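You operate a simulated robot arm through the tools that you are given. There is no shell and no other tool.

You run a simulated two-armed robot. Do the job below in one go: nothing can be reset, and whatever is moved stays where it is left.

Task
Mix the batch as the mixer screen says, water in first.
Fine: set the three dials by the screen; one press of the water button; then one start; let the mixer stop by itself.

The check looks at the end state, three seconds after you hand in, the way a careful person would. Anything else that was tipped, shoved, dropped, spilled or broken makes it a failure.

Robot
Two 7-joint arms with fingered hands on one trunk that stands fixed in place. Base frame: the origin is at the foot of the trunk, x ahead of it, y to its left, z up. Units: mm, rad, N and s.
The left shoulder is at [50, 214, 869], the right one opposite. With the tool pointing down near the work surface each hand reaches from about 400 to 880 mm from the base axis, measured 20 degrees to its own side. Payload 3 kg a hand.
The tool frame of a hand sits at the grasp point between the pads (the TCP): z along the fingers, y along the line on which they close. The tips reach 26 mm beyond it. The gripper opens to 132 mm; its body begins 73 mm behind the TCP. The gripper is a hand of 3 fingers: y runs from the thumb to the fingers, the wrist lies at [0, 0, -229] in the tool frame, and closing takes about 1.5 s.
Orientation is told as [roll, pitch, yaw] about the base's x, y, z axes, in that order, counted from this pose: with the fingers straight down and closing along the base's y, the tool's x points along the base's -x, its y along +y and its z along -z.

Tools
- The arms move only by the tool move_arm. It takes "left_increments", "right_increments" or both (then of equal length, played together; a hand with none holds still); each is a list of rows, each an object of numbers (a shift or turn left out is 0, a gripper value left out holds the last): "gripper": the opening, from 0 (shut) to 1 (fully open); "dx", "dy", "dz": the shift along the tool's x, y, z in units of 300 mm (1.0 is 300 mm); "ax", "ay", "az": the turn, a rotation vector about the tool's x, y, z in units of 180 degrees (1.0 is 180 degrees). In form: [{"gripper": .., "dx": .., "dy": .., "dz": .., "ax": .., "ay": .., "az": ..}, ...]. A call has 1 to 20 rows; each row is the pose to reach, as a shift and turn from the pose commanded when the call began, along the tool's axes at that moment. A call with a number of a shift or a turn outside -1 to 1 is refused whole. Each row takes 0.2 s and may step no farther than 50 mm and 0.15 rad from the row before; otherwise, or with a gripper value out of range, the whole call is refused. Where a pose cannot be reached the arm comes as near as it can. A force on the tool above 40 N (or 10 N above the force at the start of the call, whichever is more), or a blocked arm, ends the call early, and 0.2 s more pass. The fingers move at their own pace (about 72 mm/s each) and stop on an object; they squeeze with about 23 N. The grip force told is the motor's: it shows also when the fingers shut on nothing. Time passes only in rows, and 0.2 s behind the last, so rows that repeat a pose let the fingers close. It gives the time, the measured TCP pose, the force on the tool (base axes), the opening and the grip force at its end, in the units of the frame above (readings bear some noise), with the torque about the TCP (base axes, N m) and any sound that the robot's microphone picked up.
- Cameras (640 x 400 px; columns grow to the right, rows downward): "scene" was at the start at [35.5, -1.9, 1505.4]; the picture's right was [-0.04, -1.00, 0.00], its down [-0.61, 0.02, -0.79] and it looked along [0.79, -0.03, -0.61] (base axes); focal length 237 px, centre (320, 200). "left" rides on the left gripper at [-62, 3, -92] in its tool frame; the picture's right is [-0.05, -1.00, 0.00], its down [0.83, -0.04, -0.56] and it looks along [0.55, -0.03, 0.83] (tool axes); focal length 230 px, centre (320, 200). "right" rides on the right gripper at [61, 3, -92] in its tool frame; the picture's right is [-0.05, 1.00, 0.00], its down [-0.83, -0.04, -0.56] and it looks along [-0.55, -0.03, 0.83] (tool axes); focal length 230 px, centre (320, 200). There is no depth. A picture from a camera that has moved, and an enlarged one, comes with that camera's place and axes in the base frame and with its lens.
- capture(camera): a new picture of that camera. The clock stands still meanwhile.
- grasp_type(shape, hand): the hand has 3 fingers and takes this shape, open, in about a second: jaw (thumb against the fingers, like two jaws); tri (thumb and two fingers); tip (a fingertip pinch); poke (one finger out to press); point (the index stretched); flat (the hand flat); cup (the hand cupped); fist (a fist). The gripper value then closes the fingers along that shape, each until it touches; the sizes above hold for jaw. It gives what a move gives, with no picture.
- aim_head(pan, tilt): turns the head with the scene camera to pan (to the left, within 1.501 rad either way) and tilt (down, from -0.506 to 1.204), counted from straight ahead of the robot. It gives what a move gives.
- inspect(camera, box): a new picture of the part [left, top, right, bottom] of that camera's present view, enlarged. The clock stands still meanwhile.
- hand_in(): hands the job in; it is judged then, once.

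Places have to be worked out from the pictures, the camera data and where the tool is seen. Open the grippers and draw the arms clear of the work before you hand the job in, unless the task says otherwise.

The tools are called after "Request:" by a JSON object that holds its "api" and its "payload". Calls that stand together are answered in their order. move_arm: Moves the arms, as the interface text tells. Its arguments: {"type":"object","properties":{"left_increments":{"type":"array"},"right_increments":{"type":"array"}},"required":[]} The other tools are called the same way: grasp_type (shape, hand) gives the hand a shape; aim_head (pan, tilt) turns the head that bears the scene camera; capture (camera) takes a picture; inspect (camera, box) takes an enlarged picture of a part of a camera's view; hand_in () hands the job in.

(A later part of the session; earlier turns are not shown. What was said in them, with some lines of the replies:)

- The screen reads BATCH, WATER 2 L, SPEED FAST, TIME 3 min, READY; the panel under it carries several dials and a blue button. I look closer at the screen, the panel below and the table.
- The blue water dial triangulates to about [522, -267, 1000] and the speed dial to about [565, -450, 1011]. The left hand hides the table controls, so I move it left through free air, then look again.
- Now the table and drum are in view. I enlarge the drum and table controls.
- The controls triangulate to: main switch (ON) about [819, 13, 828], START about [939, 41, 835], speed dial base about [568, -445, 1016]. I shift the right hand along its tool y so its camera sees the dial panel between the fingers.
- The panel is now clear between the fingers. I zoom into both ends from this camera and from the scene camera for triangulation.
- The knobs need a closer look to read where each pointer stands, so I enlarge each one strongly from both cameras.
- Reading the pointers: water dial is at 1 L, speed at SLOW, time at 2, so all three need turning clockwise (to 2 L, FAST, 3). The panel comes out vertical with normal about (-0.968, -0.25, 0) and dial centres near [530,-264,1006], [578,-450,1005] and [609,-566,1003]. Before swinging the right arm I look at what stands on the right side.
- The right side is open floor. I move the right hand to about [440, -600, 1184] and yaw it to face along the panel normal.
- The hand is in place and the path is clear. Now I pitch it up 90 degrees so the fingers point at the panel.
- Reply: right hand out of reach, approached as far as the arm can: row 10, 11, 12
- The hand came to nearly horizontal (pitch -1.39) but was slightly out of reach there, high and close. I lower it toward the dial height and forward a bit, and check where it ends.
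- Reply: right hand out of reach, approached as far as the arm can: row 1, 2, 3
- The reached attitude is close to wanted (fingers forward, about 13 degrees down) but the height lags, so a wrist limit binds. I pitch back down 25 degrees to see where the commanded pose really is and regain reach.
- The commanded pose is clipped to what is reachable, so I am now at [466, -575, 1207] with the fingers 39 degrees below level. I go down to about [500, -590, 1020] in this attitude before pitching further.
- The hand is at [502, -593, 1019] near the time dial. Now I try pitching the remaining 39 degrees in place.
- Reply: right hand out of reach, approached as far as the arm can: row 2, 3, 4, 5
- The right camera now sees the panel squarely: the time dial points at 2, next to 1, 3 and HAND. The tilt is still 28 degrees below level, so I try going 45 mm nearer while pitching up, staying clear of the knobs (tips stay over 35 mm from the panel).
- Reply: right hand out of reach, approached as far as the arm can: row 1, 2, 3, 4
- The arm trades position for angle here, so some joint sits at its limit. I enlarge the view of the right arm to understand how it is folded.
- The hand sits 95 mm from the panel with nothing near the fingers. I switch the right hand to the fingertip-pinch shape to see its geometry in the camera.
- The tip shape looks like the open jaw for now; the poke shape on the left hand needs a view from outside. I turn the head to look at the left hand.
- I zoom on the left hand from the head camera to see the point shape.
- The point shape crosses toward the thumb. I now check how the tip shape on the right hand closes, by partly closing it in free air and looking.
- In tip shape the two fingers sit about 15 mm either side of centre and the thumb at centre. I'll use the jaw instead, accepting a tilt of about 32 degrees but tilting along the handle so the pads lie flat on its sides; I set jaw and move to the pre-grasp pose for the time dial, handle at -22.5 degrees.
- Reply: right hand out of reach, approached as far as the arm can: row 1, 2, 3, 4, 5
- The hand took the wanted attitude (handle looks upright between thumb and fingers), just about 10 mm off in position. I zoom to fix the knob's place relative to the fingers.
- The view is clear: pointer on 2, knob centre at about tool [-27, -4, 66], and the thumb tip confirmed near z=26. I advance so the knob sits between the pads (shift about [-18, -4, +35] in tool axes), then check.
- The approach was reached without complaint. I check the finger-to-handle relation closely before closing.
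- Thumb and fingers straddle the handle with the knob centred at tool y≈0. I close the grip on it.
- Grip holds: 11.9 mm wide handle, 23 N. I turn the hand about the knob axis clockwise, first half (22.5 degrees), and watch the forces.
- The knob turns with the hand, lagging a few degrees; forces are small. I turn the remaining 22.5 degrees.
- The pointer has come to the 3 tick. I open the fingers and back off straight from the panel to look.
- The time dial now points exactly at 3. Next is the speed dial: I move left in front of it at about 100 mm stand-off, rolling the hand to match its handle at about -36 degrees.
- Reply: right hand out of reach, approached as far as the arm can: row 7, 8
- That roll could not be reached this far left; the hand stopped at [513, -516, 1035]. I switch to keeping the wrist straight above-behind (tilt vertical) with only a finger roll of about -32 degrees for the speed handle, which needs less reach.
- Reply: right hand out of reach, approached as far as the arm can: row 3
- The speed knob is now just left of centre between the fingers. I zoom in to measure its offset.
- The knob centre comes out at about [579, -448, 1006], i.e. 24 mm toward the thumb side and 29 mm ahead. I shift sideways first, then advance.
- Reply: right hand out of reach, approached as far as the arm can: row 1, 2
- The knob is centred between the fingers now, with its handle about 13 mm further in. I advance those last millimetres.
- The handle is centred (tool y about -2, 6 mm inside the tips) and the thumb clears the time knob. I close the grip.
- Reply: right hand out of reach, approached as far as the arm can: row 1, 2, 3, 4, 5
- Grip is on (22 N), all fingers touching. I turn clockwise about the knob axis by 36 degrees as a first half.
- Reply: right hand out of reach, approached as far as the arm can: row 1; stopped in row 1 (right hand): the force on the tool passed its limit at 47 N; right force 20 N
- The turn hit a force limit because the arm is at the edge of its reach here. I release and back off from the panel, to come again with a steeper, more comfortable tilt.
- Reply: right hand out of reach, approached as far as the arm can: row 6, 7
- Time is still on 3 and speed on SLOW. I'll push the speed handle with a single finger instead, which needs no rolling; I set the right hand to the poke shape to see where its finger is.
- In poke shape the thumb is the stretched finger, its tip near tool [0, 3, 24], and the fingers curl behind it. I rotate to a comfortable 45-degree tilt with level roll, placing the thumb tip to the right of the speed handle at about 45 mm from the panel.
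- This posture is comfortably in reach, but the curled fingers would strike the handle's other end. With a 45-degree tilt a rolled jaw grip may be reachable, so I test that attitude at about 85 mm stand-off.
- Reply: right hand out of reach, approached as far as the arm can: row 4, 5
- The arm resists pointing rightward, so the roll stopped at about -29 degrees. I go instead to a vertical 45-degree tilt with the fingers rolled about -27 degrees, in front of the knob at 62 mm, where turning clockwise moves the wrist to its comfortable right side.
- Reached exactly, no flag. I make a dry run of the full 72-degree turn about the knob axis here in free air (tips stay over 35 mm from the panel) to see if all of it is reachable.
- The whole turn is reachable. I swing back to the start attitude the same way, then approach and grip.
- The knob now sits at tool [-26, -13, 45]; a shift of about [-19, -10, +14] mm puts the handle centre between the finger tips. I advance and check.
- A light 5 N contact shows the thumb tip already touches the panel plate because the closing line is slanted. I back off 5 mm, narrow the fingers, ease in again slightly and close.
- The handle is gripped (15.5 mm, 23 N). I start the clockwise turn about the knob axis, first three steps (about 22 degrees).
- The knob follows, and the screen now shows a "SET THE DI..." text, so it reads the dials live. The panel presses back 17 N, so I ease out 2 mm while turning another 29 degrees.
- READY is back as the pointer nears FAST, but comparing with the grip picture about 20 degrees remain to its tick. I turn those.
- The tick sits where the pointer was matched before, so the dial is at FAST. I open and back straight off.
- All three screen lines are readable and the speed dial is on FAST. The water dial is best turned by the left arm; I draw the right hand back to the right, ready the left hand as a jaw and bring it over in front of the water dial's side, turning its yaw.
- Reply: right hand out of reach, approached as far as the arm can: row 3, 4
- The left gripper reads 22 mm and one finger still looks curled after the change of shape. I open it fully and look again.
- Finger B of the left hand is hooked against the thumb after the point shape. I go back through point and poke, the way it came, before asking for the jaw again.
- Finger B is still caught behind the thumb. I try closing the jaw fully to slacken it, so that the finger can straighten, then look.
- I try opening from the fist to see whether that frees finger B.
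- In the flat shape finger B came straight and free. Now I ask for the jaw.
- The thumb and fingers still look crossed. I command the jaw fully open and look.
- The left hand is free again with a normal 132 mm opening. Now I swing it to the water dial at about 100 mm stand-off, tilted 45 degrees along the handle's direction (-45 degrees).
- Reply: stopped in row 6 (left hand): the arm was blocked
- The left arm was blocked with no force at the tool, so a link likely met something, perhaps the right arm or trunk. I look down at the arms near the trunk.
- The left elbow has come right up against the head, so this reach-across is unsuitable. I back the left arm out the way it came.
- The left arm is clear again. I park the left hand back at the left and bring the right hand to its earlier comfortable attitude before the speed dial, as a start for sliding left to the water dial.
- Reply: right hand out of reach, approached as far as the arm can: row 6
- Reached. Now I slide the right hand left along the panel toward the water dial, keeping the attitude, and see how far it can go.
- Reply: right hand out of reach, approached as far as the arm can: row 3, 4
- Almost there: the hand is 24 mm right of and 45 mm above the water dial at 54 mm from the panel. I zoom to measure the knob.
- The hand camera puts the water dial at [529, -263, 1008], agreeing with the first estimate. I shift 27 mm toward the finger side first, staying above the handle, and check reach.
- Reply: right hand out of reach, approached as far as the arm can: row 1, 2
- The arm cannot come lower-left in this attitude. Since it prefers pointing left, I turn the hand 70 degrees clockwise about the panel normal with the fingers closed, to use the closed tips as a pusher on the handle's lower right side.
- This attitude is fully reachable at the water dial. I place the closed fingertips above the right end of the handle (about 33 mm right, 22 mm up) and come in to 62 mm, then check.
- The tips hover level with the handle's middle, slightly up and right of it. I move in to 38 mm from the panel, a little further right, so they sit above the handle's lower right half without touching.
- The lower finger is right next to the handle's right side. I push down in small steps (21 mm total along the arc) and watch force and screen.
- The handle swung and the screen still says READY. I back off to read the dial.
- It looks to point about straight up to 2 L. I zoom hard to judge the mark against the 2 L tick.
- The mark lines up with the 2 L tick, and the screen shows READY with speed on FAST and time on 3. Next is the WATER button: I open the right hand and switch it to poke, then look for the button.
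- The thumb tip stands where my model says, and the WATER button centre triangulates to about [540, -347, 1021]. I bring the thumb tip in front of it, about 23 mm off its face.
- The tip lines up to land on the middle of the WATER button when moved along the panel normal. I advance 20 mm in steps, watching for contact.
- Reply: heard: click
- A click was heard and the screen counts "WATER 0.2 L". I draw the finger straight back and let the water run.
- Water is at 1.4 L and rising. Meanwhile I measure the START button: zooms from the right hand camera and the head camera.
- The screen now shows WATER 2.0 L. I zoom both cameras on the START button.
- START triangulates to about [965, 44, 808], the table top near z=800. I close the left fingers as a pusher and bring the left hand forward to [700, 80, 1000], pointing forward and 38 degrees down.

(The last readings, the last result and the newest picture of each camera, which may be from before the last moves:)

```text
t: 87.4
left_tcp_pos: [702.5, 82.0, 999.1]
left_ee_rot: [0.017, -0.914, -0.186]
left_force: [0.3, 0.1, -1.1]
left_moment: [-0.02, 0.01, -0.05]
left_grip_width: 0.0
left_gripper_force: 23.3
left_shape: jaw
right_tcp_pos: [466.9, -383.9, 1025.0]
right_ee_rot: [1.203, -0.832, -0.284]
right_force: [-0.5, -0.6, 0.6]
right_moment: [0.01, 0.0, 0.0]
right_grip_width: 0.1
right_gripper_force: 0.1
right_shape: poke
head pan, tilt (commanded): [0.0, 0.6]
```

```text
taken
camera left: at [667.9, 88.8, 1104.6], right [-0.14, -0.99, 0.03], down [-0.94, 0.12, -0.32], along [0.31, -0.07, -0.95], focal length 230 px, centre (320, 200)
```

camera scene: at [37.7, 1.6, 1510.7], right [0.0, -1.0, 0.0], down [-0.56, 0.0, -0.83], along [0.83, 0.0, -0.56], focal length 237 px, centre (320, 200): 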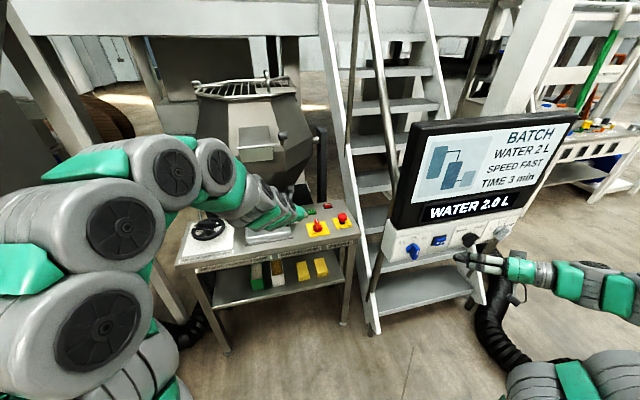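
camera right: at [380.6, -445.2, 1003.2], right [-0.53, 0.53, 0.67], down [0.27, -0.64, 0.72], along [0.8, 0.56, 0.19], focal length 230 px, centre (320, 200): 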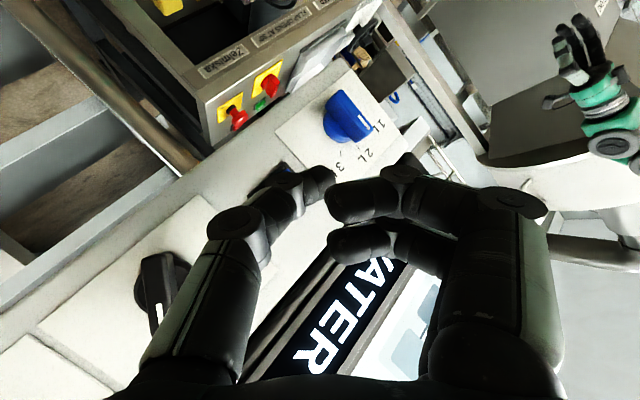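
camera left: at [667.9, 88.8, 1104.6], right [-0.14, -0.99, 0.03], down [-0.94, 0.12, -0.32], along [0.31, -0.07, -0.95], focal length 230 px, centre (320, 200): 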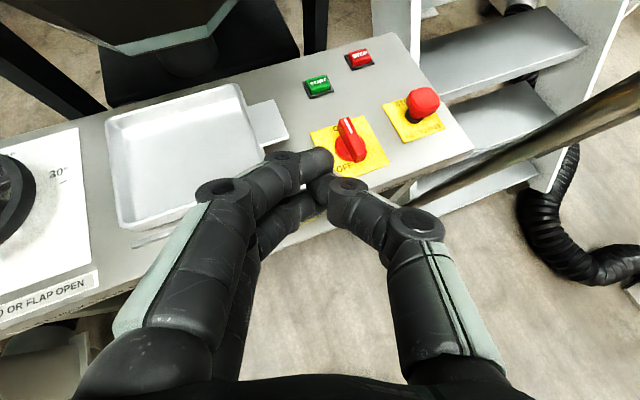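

The left camera shows START, STOP, the main switch (ON) and the emergency stop clearly; START now comes out near [951, 43, 818]. I go nearer to [900, 45, 925] and measure again.

Request:
{"api": "move_arm", "payload": {"left_increments": [{"gripper": 0.0, "dx": -0.0427, "dy": -0.0022, "dz": 0.1362}, {"gripper": 0.0, "dx": -0.0855, "dy": -0.0044, "dz": 0.2724}, {"gripper": 0.0, "dx": -0.1282, "dy": -0.0066, "dz": 0.4086}, {"gripper": 0.0, "dx": -0.171, "dy": -0.0088, "dz": 0.5448}, {"gripper": 0.0, "dx": -0.2137, "dy": -0.011, "dz": 0.681}]}}

Request:
{"api": "capture", "payload": {"camera": "left"}}

Request:
{"api": "capture", "payload": {"camera": "scene"}}

```text
t: 88.6
left_tcp_pos: [901.5, 42.8, 924.7]
left_ee_rot: [0.014, -0.912, -0.187]
left_force: [0.7, 0.8, -0.7]
left_moment: [-0.03, 0.01, 0.01]
left_grip_width: 0.1
left_gripper_force: 23.3
left_shape: jaw
right_tcp_pos: [467.3, -384.2, 1024.8]
right_ee_rot: [1.202, -0.833, -0.287]
right_force: [-0.4, 0.4, 0.2]
right_moment: [0.03, -0.01, 0.0]
right_grip_width: 0.0
right_gripper_force: 0.0
right_shape: poke
head pan, tilt (commanded): [0.0, 0.6]
```

```text
taken
camera left: at [865.3, 50.5, 1029.5], right [-0.14, -0.99, 0.03], down [-0.94, 0.13, -0.32], along [0.31, -0.08, -0.95], focal length 230 px, centre (320, 200)
```

left: 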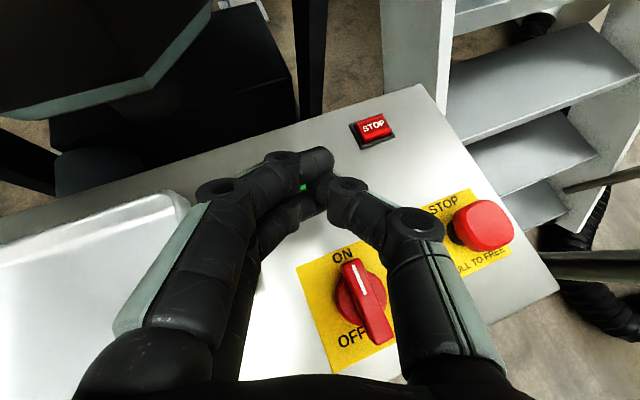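

```text
taken
camera scene: at [37.6, 1.5, 1510.7], right [0.0, -1.0, 0.0], down [-0.56, 0.0, -0.83], along [0.83, 0.0, -0.56], focal length 237 px, centre (320, 200)
```

scene: 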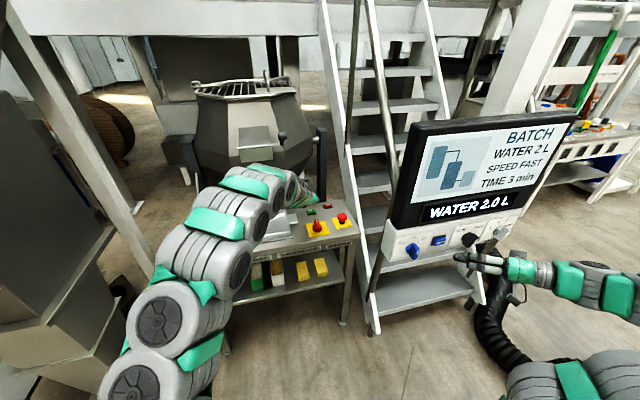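

START hides behind the fingertips here. I pull back and lower a bit to [846, 53, 890], so the camera sees it just above the tips, and measure from close by.

Request:
{"api": "move_arm", "payload": {"left_increments": [{"gripper": 0.0, "dx": 0.1035, "dz": -0.0389}, {"gripper": 0.0, "dx": 0.207, "dz": -0.0777}]}}

Request:
{"api": "capture", "payload": {"camera": "left"}}

Request:
{"api": "inspect", "payload": {"camera": "left", "box": [250, 80, 410, 200]}}

```text
t: 89.2
left_tcp_pos: [844.9, 54.6, 887.9]
left_ee_rot: [0.014, -0.912, -0.188]
left_force: [0.2, 0.5, 0.4]
left_moment: [-0.01, 0.0, 0.0]
left_grip_width: 0.1
left_gripper_force: 22.8
left_shape: jaw
right_tcp_pos: [468.2, -383.4, 1024.5]
right_ee_rot: [1.204, -0.832, -0.284]
right_force: [-0.2, 0.6, 0.6]
right_moment: [0.0, 0.02, 0.0]
right_grip_width: 0.0
right_gripper_force: 0.1
right_shape: poke
head pan, tilt (commanded): [0.0, 0.6]
```

```text
taken
camera left: at [809.8, 61.5, 994.6], right [-0.14, -0.99, 0.03], down [-0.94, 0.13, -0.32], along [0.31, -0.07, -0.95], focal length 230 px, centre (320, 200)
```

left: 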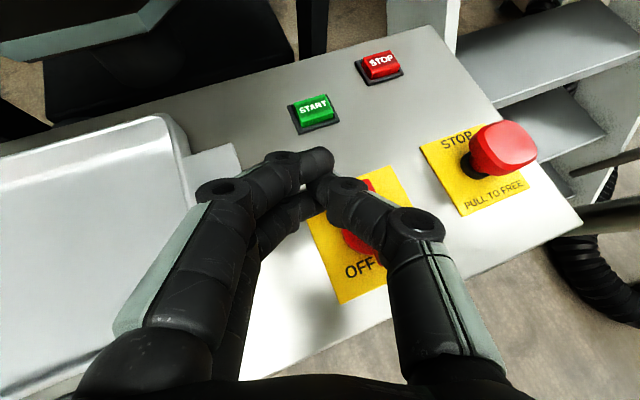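

```text
3.33 times, centred on (330, 140) of left
camera zoom: at [809.8, 61.5, 994.6], right [-0.14, -0.99, 0.03], down [-0.94, 0.13, -0.32], along [0.31, -0.07, -0.95], focal length 767 px, centre (287, 400)
```

zoom: 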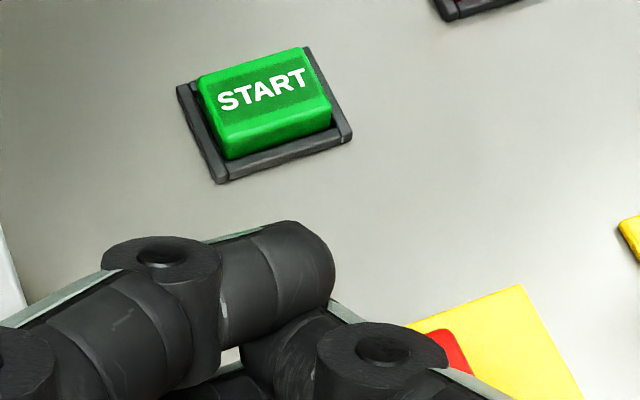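

START sits on the camera's line at about [966, 41, 810]. The lower finger of the closed hand will be the contact (about 27 mm below the TCP), so I bring it to about 37 mm short of the button along that line.

Request:
{"api": "move_arm", "payload": {"left_increments": [{"gripper": 0.0, "dx": -0.0403, "dy": 0.0109, "dz": 0.0931}, {"gripper": 0.0, "dx": -0.0807, "dy": 0.0218, "dz": 0.1862}, {"gripper": 0.0, "dx": -0.121, "dy": 0.0327, "dz": 0.2793}]}}

Request:
{"api": "inspect", "payload": {"camera": "left", "box": [220, 100, 420, 240]}}

Request:
{"api": "inspect", "payload": {"camera": "scene", "box": [250, 160, 380, 260]}}

Request:
{"api": "capture", "payload": {"camera": "right"}}

```text
t: 90.0
left_tcp_pos: [932.7, 44.6, 868.1]
left_ee_rot: [0.013, -0.911, -0.187]
left_force: [-1.1, -2.3, 0.0]
left_moment: [0.21, -0.05, 0.22]
left_grip_width: 0.0
left_gripper_force: 22.9
left_shape: jaw
right_tcp_pos: [467.0, -385.2, 1025.3]
right_ee_rot: [1.202, -0.832, -0.287]
right_force: [0.4, -0.5, -1.0]
right_moment: [0.05, -0.03, 0.04]
right_grip_width: 0.0
right_gripper_force: 0.0
right_shape: poke
head pan, tilt (commanded): [0.0, 0.6]
```

```text
2.86 times, centred on (320, 170) of left
camera zoom: at [897.6, 52.8, 973.5], right [-0.14, -0.99, 0.03], down [-0.94, 0.13, -0.32], along [0.31, -0.08, -0.95], focal length 657 px, centre (320, 286)
```

zoom: 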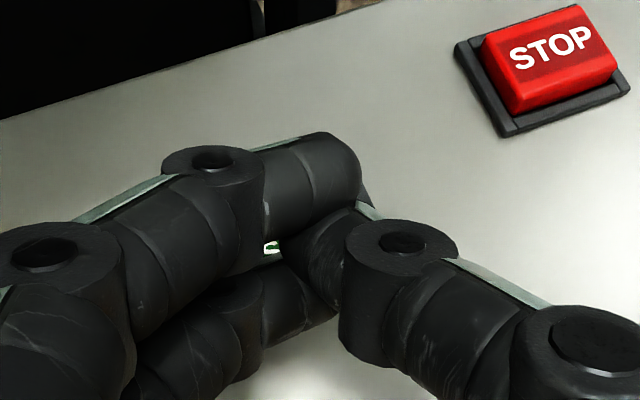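

```text
4.00 times, centred on (315, 210) of scene
camera zoom: at [37.5, 0.4, 1510.7], right [0.0, -1.0, 0.0], down [-0.56, 0.0, -0.83], along [0.83, 0.0, -0.56], focal length 949 px, centre (340, 160)
```

zoom: 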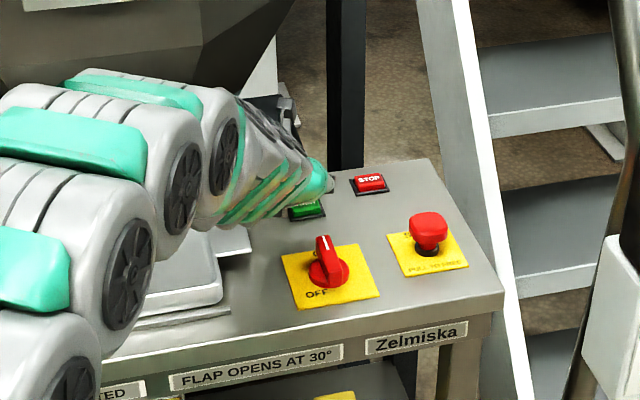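

```text
taken
camera right: at [379.9, -446.6, 1002.9], right [-0.53, 0.53, 0.67], down [0.27, -0.64, 0.72], along [0.81, 0.56, 0.19], focal length 230 px, centre (320, 200)
```

right: 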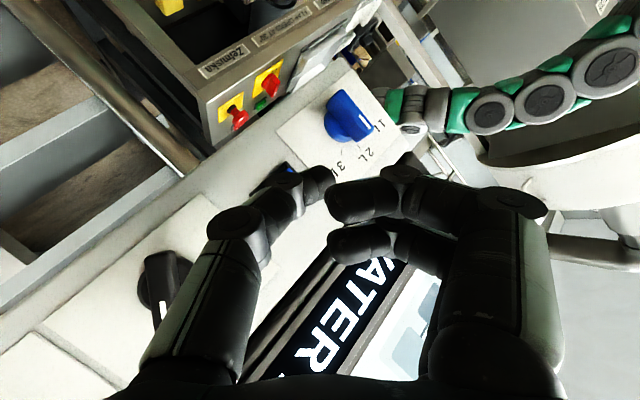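

The readings show a slight 2.5 N / 0.2 Nm load on the left hand, maybe just settling. I hold still a moment and read again.

Request:
{"api": "move_arm", "payload": {"left_increments": [{"gripper": 0.0}, {"gripper": 0.0}]}}

Request:
{"api": "capture", "payload": {"camera": "left"}}

Request:
{"api": "inspect", "payload": {"camera": "right", "box": [190, 20, 470, 160]}}

```text
t: 90.6
left_tcp_pos: [933.0, 49.4, 867.1]
left_ee_rot: [0.017, -0.912, -0.188]
left_force: [0.8, -0.4, 0.0]
left_moment: [0.02, 0.02, 0.04]
left_grip_width: 0.0
left_gripper_force: 22.4
left_shape: jaw
right_tcp_pos: [468.1, -384.1, 1023.7]
right_ee_rot: [1.203, -0.832, -0.285]
right_force: [-0.5, -0.5, -0.2]
right_moment: [-0.04, 0.05, -0.04]
right_grip_width: 0.1
right_gripper_force: 0.0
right_shape: poke
head pan, tilt (commanded): [0.0, 0.6]
```

```text
taken
camera left: at [897.8, 56.6, 974.0], right [-0.14, -0.99, 0.03], down [-0.94, 0.12, -0.32], along [0.31, -0.08, -0.95], focal length 230 px, centre (320, 200)
```

left: 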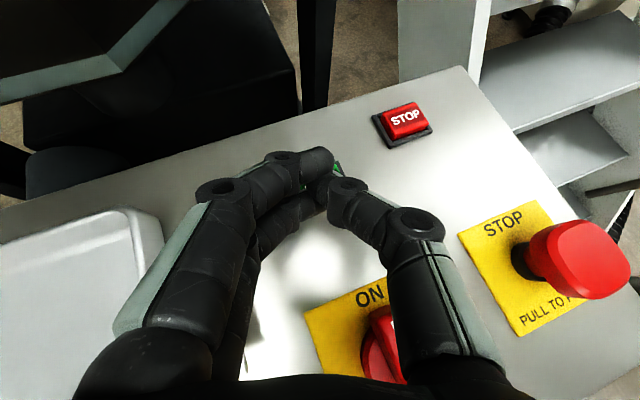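

```text
2.29 times, centred on (330, 90) of right
camera zoom: at [380.7, -445.1, 1003.2], right [-0.53, 0.53, 0.67], down [0.27, -0.64, 0.72], along [0.8, 0.56, 0.19], focal length 526 px, centre (297, 451)
```

zoom: 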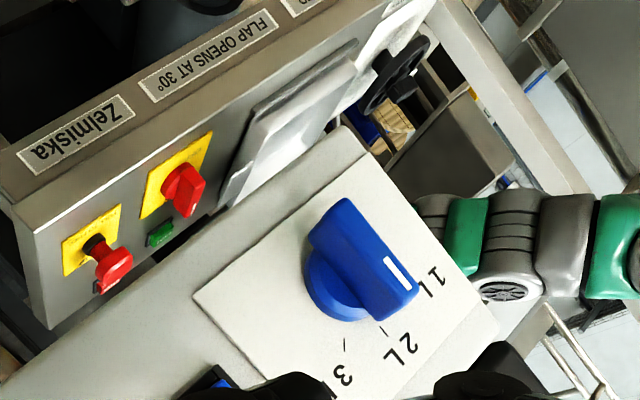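

The load is gone; it was only the arm settling. I descend toward START along the camera line, 30 of the estimated 37 mm, and check.

Request:
{"api": "move_arm", "payload": {"left_increments": [{"gripper": 0.0, "dx": 0.0072, "dy": 0.0007, "dz": 0.0353}, {"gripper": 0.0, "dx": 0.0145, "dy": 0.0014, "dz": 0.0705}, {"gripper": 0.0, "dx": 0.0188, "dy": 0.0018, "dz": 0.0917}, {"gripper": 0.0, "dx": 0.0217, "dy": 0.0021, "dz": 0.1058}]}}

Request:
{"api": "inspect", "payload": {"camera": "left", "box": [220, 100, 420, 240]}}

Request:
{"api": "inspect", "payload": {"camera": "scene", "box": [280, 180, 360, 240]}}

```text
t: 91.6
left_tcp_pos: [953.8, 47.1, 841.5]
left_ee_rot: [0.014, -0.912, -0.185]
left_force: [0.0, 0.0, -0.2]
left_moment: [0.03, 0.01, -0.02]
left_grip_width: 0.0
left_gripper_force: 22.7
left_shape: jaw
left hand out of reach, approached as far as the arm can: row 1, 2, 3
right_tcp_pos: [468.1, -382.7, 1025.7]
right_ee_rot: [1.203, -0.832, -0.286]
right_force: [0.6, -0.1, 0.4]
right_moment: [0.0, 0.01, 0.03]
right_grip_width: 0.0
right_gripper_force: 0.1
right_shape: poke
head pan, tilt (commanded): [0.0, 0.6]
```

```text
2.86 times, centred on (320, 170) of left
camera zoom: at [919.1, 54.2, 948.5], right [-0.14, -0.99, 0.03], down [-0.94, 0.12, -0.32], along [0.31, -0.08, -0.95], focal length 657 px, centre (320, 286)
```

zoom: 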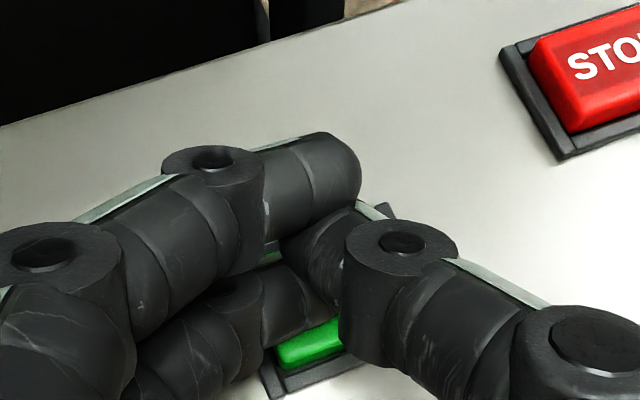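

```text
6.67 times, centred on (320, 210) of scene
camera zoom: at [37.6, 1.5, 1510.7], right [0.0, -1.0, 0.0], down [-0.56, 0.0, -0.83], along [0.83, 0.0, -0.56], focal length 1582 px, centre (320, 133)
```

zoom: 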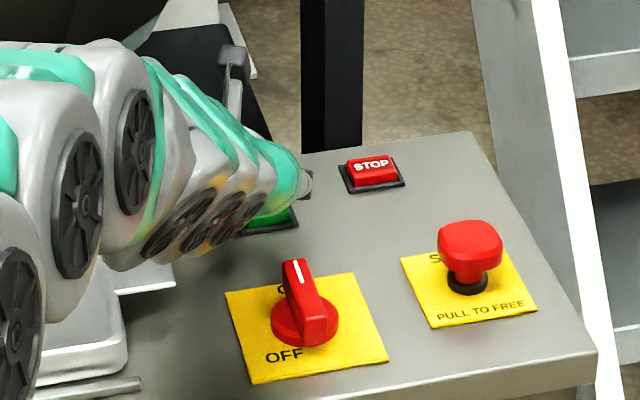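

The near-vertical view puts the START base centre at about [964, 41, 800], and the lower finger is right over it, a few mm up. I press straight down in small steps.

Request:
{"api": "move_arm", "payload": {"left_increments": [{"gripper": 0.0, "dx": 0.0079, "dy": -0.0001, "dz": 0.0061}, {"gripper": 0.0, "dx": 0.0132, "dy": -0.0002, "dz": 0.0102}, {"gripper": 0.0, "dx": 0.0185, "dy": -0.0002, "dz": 0.0142}]}}

Request:
{"api": "inspect", "payload": {"camera": "scene", "box": [380, 160, 560, 250]}}

```text
t: 92.4
left_tcp_pos: [954.4, 46.1, 836.5]
left_ee_rot: [0.016, -0.912, -0.187]
left_force: [0.5, 0.2, 4.1]
left_moment: [-0.01, -0.08, 0.02]
left_grip_width: 0.0
left_gripper_force: 23.2
left_shape: jaw
right_tcp_pos: [468.2, -383.1, 1024.4]
right_ee_rot: [1.203, -0.833, -0.285]
right_force: [-0.3, 0.5, 0.5]
right_moment: [0.0, 0.03, 0.01]
right_grip_width: 0.4
right_gripper_force: 0.1
right_shape: poke
head pan, tilt (commanded): [0.0, 0.6]
heard: click
```

```text
3.56 times, centred on (470, 205) of scene
camera zoom: at [37.5, 1.5, 1510.7], right [0.0, -1.0, 0.0], down [-0.56, 0.0, -0.83], along [0.83, 0.0, -0.56], focal length 844 px, centre (-213, 182)
```

zoom: 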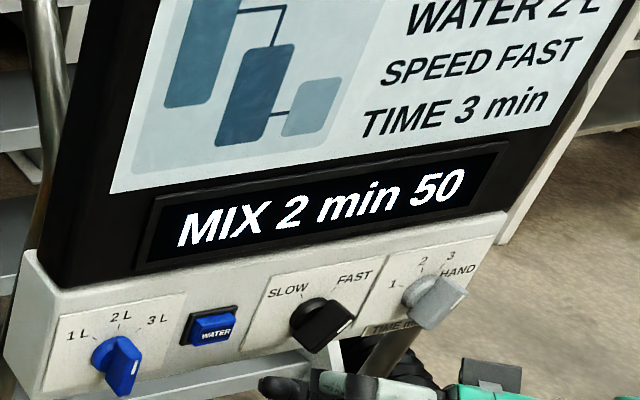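

A click, and the screen counts "MIX 2 min 50". I lift the left hand straight up off the button, then withdraw it.

Request:
{"api": "move_arm", "payload": {"left_increments": [{"gripper": 0.0, "dx": -0.053, "dy": 0.0007, "dz": -0.0407}, {"gripper": 0.0, "dx": -0.1188, "dy": 0.0016, "dz": -0.0916}, {"gripper": 0.0, "dx": -0.15, "dy": 0.0016, "dz": -0.2}, {"gripper": 0.0, "dx": -0.15, "dy": 0.0016, "dz": -0.35}, {"gripper": 0.0, "dx": -0.15, "dy": 0.0016, "dz": -0.5}, {"gripper": 0.0, "dx": -0.15, "dy": 0.0016, "dz": -0.65}, {"gripper": 0.0, "dx": -0.15, "dy": 0.0016, "dz": -0.8}]}}

Request:
{"api": "capture", "payload": {"camera": "scene"}}

Request:
{"api": "inspect", "payload": {"camera": "scene", "box": [380, 160, 560, 250]}}

```text
t: 94.0
left_tcp_pos: [794.1, 72.5, 1019.1]
left_ee_rot: [0.015, -0.91, -0.186]
left_force: [0.0, -0.2, 1.2]
left_moment: [0.02, -0.01, -0.02]
left_grip_width: 0.0
left_gripper_force: 23.4
left_shape: jaw
right_tcp_pos: [467.8, -382.2, 1025.0]
right_ee_rot: [1.202, -0.834, -0.283]
right_force: [-0.6, -0.5, 0.0]
right_moment: [-0.02, -0.01, -0.02]
right_grip_width: 0.0
right_gripper_force: 0.0
right_shape: poke
head pan, tilt (commanded): [0.0, 0.6]
```

```text
taken
camera scene: at [37.5, 1.5, 1510.7], right [0.0, -1.0, 0.0], down [-0.56, 0.0, -0.83], along [0.83, 0.0, -0.56], focal length 237 px, centre (320, 200)
```

scene: 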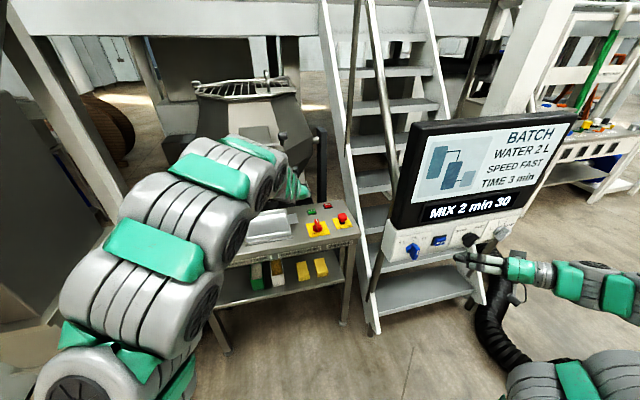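

```text
3.56 times, centred on (470, 205) of scene
camera zoom: at [37.5, 1.5, 1510.7], right [0.0, -1.0, 0.0], down [-0.56, 0.0, -0.83], along [0.83, 0.0, -0.56], focal length 844 px, centre (-213, 182)
```

zoom: 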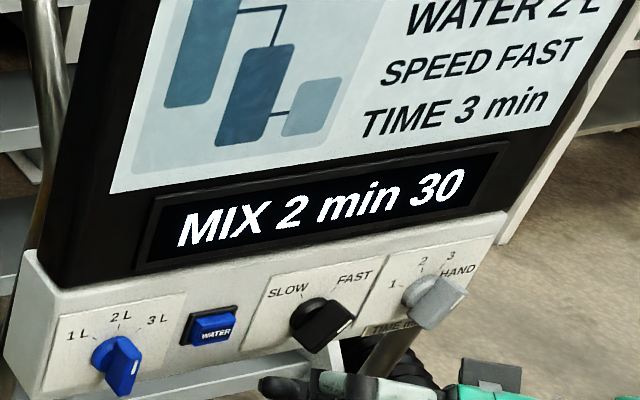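

The mixer is running in quick time (2 min 30 already). I withdraw both hands together: the left back toward the robot, opening it, and the right away to the right.

Request:
{"api": "move_arm", "payload": {"left_increments": [{"gripper": 0.0, "dx": 0.0396, "dy": 0.0317, "dz": -0.1289}, {"gripper": 0.0, "dx": 0.0792, "dy": 0.0633, "dz": -0.2578}, {"gripper": 0.0, "dx": 0.1188, "dy": 0.095, "dz": -0.3867}, {"gripper": 0.3, "dx": 0.1585, "dy": 0.1267, "dz": -0.5156}, {"gripper": 0.6, "dx": 0.1981, "dy": 0.1584, "dz": -0.6445}, {"gripper": 1.0, "dx": 0.2377, "dy": 0.19, "dz": -0.7734}, {"gripper": 1.0, "dx": 0.2773, "dy": 0.2217, "dz": -0.9023}], "right_increments": [{"dx": -0.0263, "dy": -0.0373, "dz": -0.0566}, {"dx": -0.0527, "dy": -0.0746, "dz": -0.1131}, {"dx": -0.079, "dy": -0.1119, "dz": -0.1697}, {"dx": -0.1053, "dy": -0.1491, "dz": -0.2263}, {"dx": -0.1316, "dy": -0.1864, "dz": -0.2829}, {"dx": -0.158, "dy": -0.2237, "dz": -0.3394}, {"dx": -0.1843, "dy": -0.261, "dz": -0.396}]}}

Request:
{"api": "capture", "payload": {"camera": "scene"}}

```text
t: 95.6
left_tcp_pos: [545.9, 184.8, 1118.0]
left_ee_rot: [0.017, -0.911, -0.187]
left_force: [0.0, -0.7, -0.5]
left_moment: [-0.02, 0.0, 0.0]
left_grip_width: 108.1
left_gripper_force: 0.1
left_shape: jaw
right_tcp_pos: [486.1, -534.0, 1044.1]
right_ee_rot: [1.203, -0.833, -0.283]
right_force: [-0.1, 0.1, 0.2]
right_moment: [0.01, -0.01, -0.01]
right_grip_width: 0.0
right_gripper_force: 0.0
right_shape: poke
head pan, tilt (commanded): [0.0, 0.6]
```

```text
taken
camera scene: at [37.5, 1.5, 1510.7], right [0.0, -1.0, 0.0], down [-0.56, 0.0, -0.83], along [0.83, 0.0, -0.56], focal length 237 px, centre (320, 200)
```

scene: 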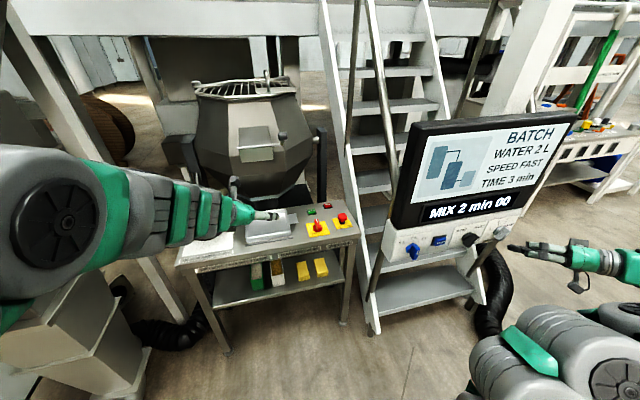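

MIX 2 min 00. I draw the right hand a little further away, reopen it as a jaw, and wait for the mixer to finish on its own.

Request:
{"api": "move_arm", "payload": {"right_increments": [{"dx": 0.004, "dy": -0.0388, "dz": -0.1137}, {"dx": 0.008, "dy": -0.0777, "dz": -0.2273}, {"dx": 0.008, "dy": -0.0777, "dz": -0.2273}]}}

Request:
{"api": "grasp_type", "payload": {"shape": "jaw", "hand": "right"}}

Request:
{"api": "move_arm", "payload": {"right_increments": [{"gripper": 1.0}, {"gripper": 1.0}, {"gripper": 1.0}, {"gripper": 1.0}, {"gripper": 1.0}, {"gripper": 1.0}, {"gripper": 1.0}, {"gripper": 1.0}, {"gripper": 1.0}, {"gripper": 1.0}, {"gripper": 1.0}, {"gripper": 1.0}, {"gripper": 1.0}, {"gripper": 1.0}, {"gripper": 1.0}]}}

Request:
{"api": "capture", "payload": {"camera": "scene"}}

```text
t: 96.4
left_tcp_pos: [545.8, 184.2, 1117.8]
left_ee_rot: [0.015, -0.911, -0.187]
left_force: [0.0, 0.3, -0.5]
left_moment: [-0.01, 0.01, 0.01]
left_grip_width: 131.9
left_gripper_force: 0.1
left_shape: jaw
right_tcp_pos: [465.6, -598.1, 1048.9]
right_ee_rot: [1.197, -0.829, -0.29]
right_force: [0.1, 0.4, -0.6]
right_moment: [0.01, -0.02, 0.0]
right_grip_width: 0.0
right_gripper_force: 0.0
right_shape: poke
right hand out of reach, approached as far as the arm can: row 2, 3
head pan, tilt (commanded): [0.0, 0.6]
```

```text
t: 97.3
left_tcp_pos: [546.5, 183.4, 1119.5]
left_ee_rot: [0.015, -0.913, -0.187]
left_force: [0.5, -0.4, 0.2]
left_moment: [-0.02, -0.03, -0.01]
left_grip_width: 131.6
left_gripper_force: 0.1
left_shape: jaw
right_tcp_pos: [465.1, -597.9, 1047.0]
right_ee_rot: [1.199, -0.827, -0.289]
right_force: [0.6, -0.1, 0.6]
right_moment: [0.01, -0.02, 0.0]
right_grip_width: 132.0
right_gripper_force: 0.0
right_shape: jaw
head pan, tilt (commanded): [0.0, 0.6]
```

```text
t: 100.5
left_tcp_pos: [545.8, 182.7, 1119.1]
left_ee_rot: [0.017, -0.913, -0.186]
left_force: [-0.1, 0.3, 0.5]
left_moment: [0.03, 0.0, 0.0]
left_grip_width: 132.1
left_gripper_force: 0.1
left_shape: jaw
right_tcp_pos: [465.1, -598.1, 1046.8]
right_ee_rot: [1.198, -0.828, -0.29]
right_force: [-0.4, 0.0, 0.4]
right_moment: [-0.01, 0.01, -0.04]
right_grip_width: 131.8
right_gripper_force: 0.1
right_shape: jaw
head pan, tilt (commanded): [0.0, 0.6]
```

```text
taken
camera scene: at [37.6, 1.5, 1510.7], right [0.0, -1.0, 0.0], down [-0.56, 0.0, -0.83], along [0.83, 0.0, -0.56], focal length 237 px, centre (320, 200)
```

scene: 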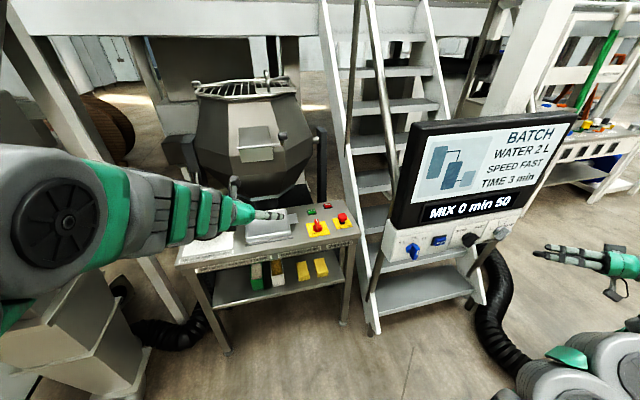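

MIX 0 min 50 remains; both hands are open and clear. I wait a few more seconds, easing the left hand back a little further.

Request:
{"api": "move_arm", "payload": {"left_increments": [{"dz": -0.1}, {"dz": -0.2}, {"dz": -0.3}, {"dz": -0.3}, {"dz": -0.3}, {"dz": -0.3}, {"dz": -0.3}, {"dz": -0.3}, {"dz": -0.3}, {"dz": -0.3}, {"dz": -0.3}, {"dz": -0.3}, {"dz": -0.3}, {"dz": -0.3}, {"dz": -0.3}, {"dz": -0.3}, {"dz": -0.3}, {"dz": -0.3}]}}

Request:
{"api": "capture", "payload": {"camera": "scene"}}

Request:
{"api": "inspect", "payload": {"camera": "scene", "box": [370, 100, 590, 270]}}

```text
t: 104.3
left_tcp_pos: [475.0, 195.6, 1174.9]
left_ee_rot: [0.016, -0.913, -0.187]
left_force: [0.3, 0.7, 0.2]
left_moment: [0.01, 0.02, -0.01]
left_grip_width: 132.1
left_gripper_force: 0.0
left_shape: jaw
right_tcp_pos: [465.9, -598.9, 1048.1]
right_ee_rot: [1.198, -0.829, -0.288]
right_force: [1.0, -0.9, -0.4]
right_moment: [-0.02, 0.0, 0.03]
right_grip_width: 132.0
right_gripper_force: 0.0
right_shape: jaw
head pan, tilt (commanded): [0.0, 0.6]
```

```text
taken
camera scene: at [37.6, 1.5, 1510.7], right [0.0, -1.0, 0.0], down [-0.56, 0.0, -0.83], along [0.83, 0.0, -0.56], focal length 237 px, centre (320, 200)
```

scene: 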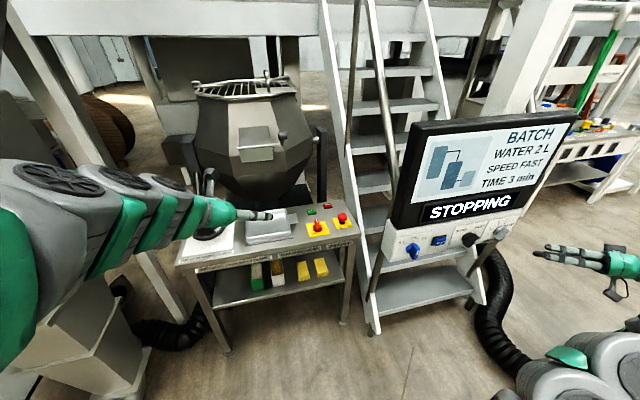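

```text
2.35 times, centred on (480, 185) of scene
camera zoom: at [37.6, 1.5, 1510.7], right [0.0, -1.0, 0.0], down [-0.56, 0.0, -0.83], along [0.83, 0.0, -0.56], focal length 558 px, centre (-56, 235)
```

zoom: 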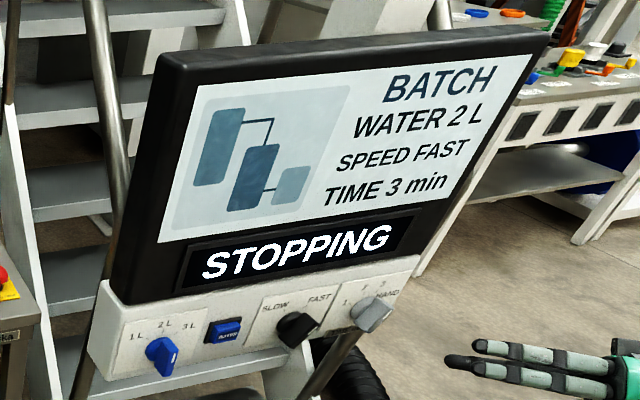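

The screen says STOPPING: the mixer is running down by itself. I wait until it reports the end.

Request:
{"api": "move_arm", "payload": {"left_increments": [{"dz": 0}, {"dz": 0}, {"dz": 0}, {"dz": 0}, {"dz": 0}, {"dz": 0}, {"dz": 0}, {"dz": 0}, {"dz": 0}, {"dz": 0}, {"dz": 0}, {"dz": 0}, {"dz": 0}, {"dz": 0}, {"dz": 0}]}}

Request:
{"api": "inspect", "payload": {"camera": "scene", "box": [370, 100, 590, 270]}}

Request:
{"api": "inspect", "payload": {"camera": "scene", "box": [170, 60, 370, 300]}}

```text
t: 107.5
left_tcp_pos: [475.2, 196.3, 1173.9]
left_ee_rot: [0.016, -0.912, -0.187]
left_force: [-0.4, 0.5, -0.5]
left_moment: [-0.03, 0.01, -0.03]
left_grip_width: 131.8
left_gripper_force: 0.0
left_shape: jaw
right_tcp_pos: [464.8, -597.5, 1047.5]
right_ee_rot: [1.2, -0.828, -0.29]
right_force: [0.3, -0.7, -0.4]
right_moment: [0.03, 0.04, 0.01]
right_grip_width: 132.0
right_gripper_force: 0.1
right_shape: jaw
head pan, tilt (commanded): [0.0, 0.6]
```

```text
2.35 times, centred on (480, 185) of scene
camera zoom: at [37.6, 1.5, 1510.7], right [0.0, -1.0, 0.0], down [-0.56, 0.0, -0.83], along [0.83, 0.0, -0.56], focal length 558 px, centre (-56, 235)
```

zoom: 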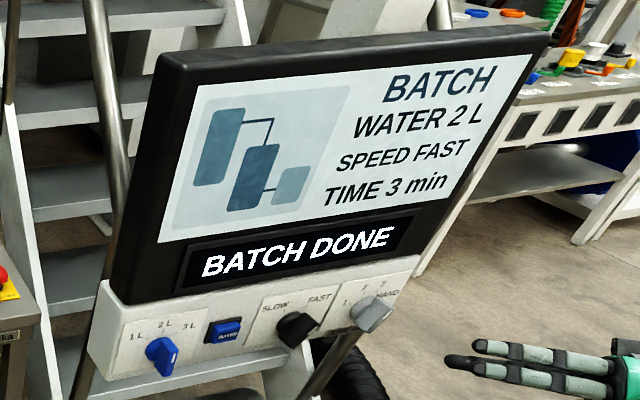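

```text
1.67 times, centred on (270, 180) of scene
camera zoom: at [37.6, 1.5, 1510.7], right [0.0, -1.0, 0.0], down [-0.56, 0.0, -0.83], along [0.83, 0.0, -0.56], focal length 395 px, centre (403, 233)
```

zoom: 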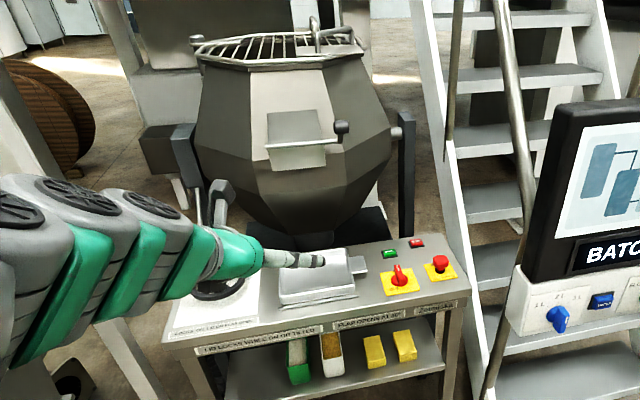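

The screen shows BATCH DONE, the dials stand at 2 L, FAST and 3, everything on the table is undisturbed, and both hands are open and clear. I hand the job in.

Request:
{"api": "hand_in", "payload": {}}

```text
The job is handed in.
```

The batch is mixed and the mixer screen shows "BATCH DONE". I have handed the job in; no verdict came back.

- **Dials:** water is at 2 L, speed at FAST and time at 3, matching the screen.
- **Water:** I pressed the WATER button once (one click heard), and the screen counted up to 2.0 L before I started the mixer.
- **Mixing:** I pressed START once (one click heard). The timer ran down, the screen showed "STOPPING", and the mixer stopped by itself.

In the last pictures nothing else on the table looked moved, tipped or spilled. Both hands are open and drawn back from the work.

Three things went less than smoothly:

- **Speed dial:** one turn stopped at the force limit (47 N); I released, came in again and turned it fully.
- **Left arm:** it was blocked next to the head while reaching across for the water dial, so I backed it out. I turned that dial with the right hand instead.
- **Left hand:** a finger caught on the thumb while changing grip shape, and I worked it free.
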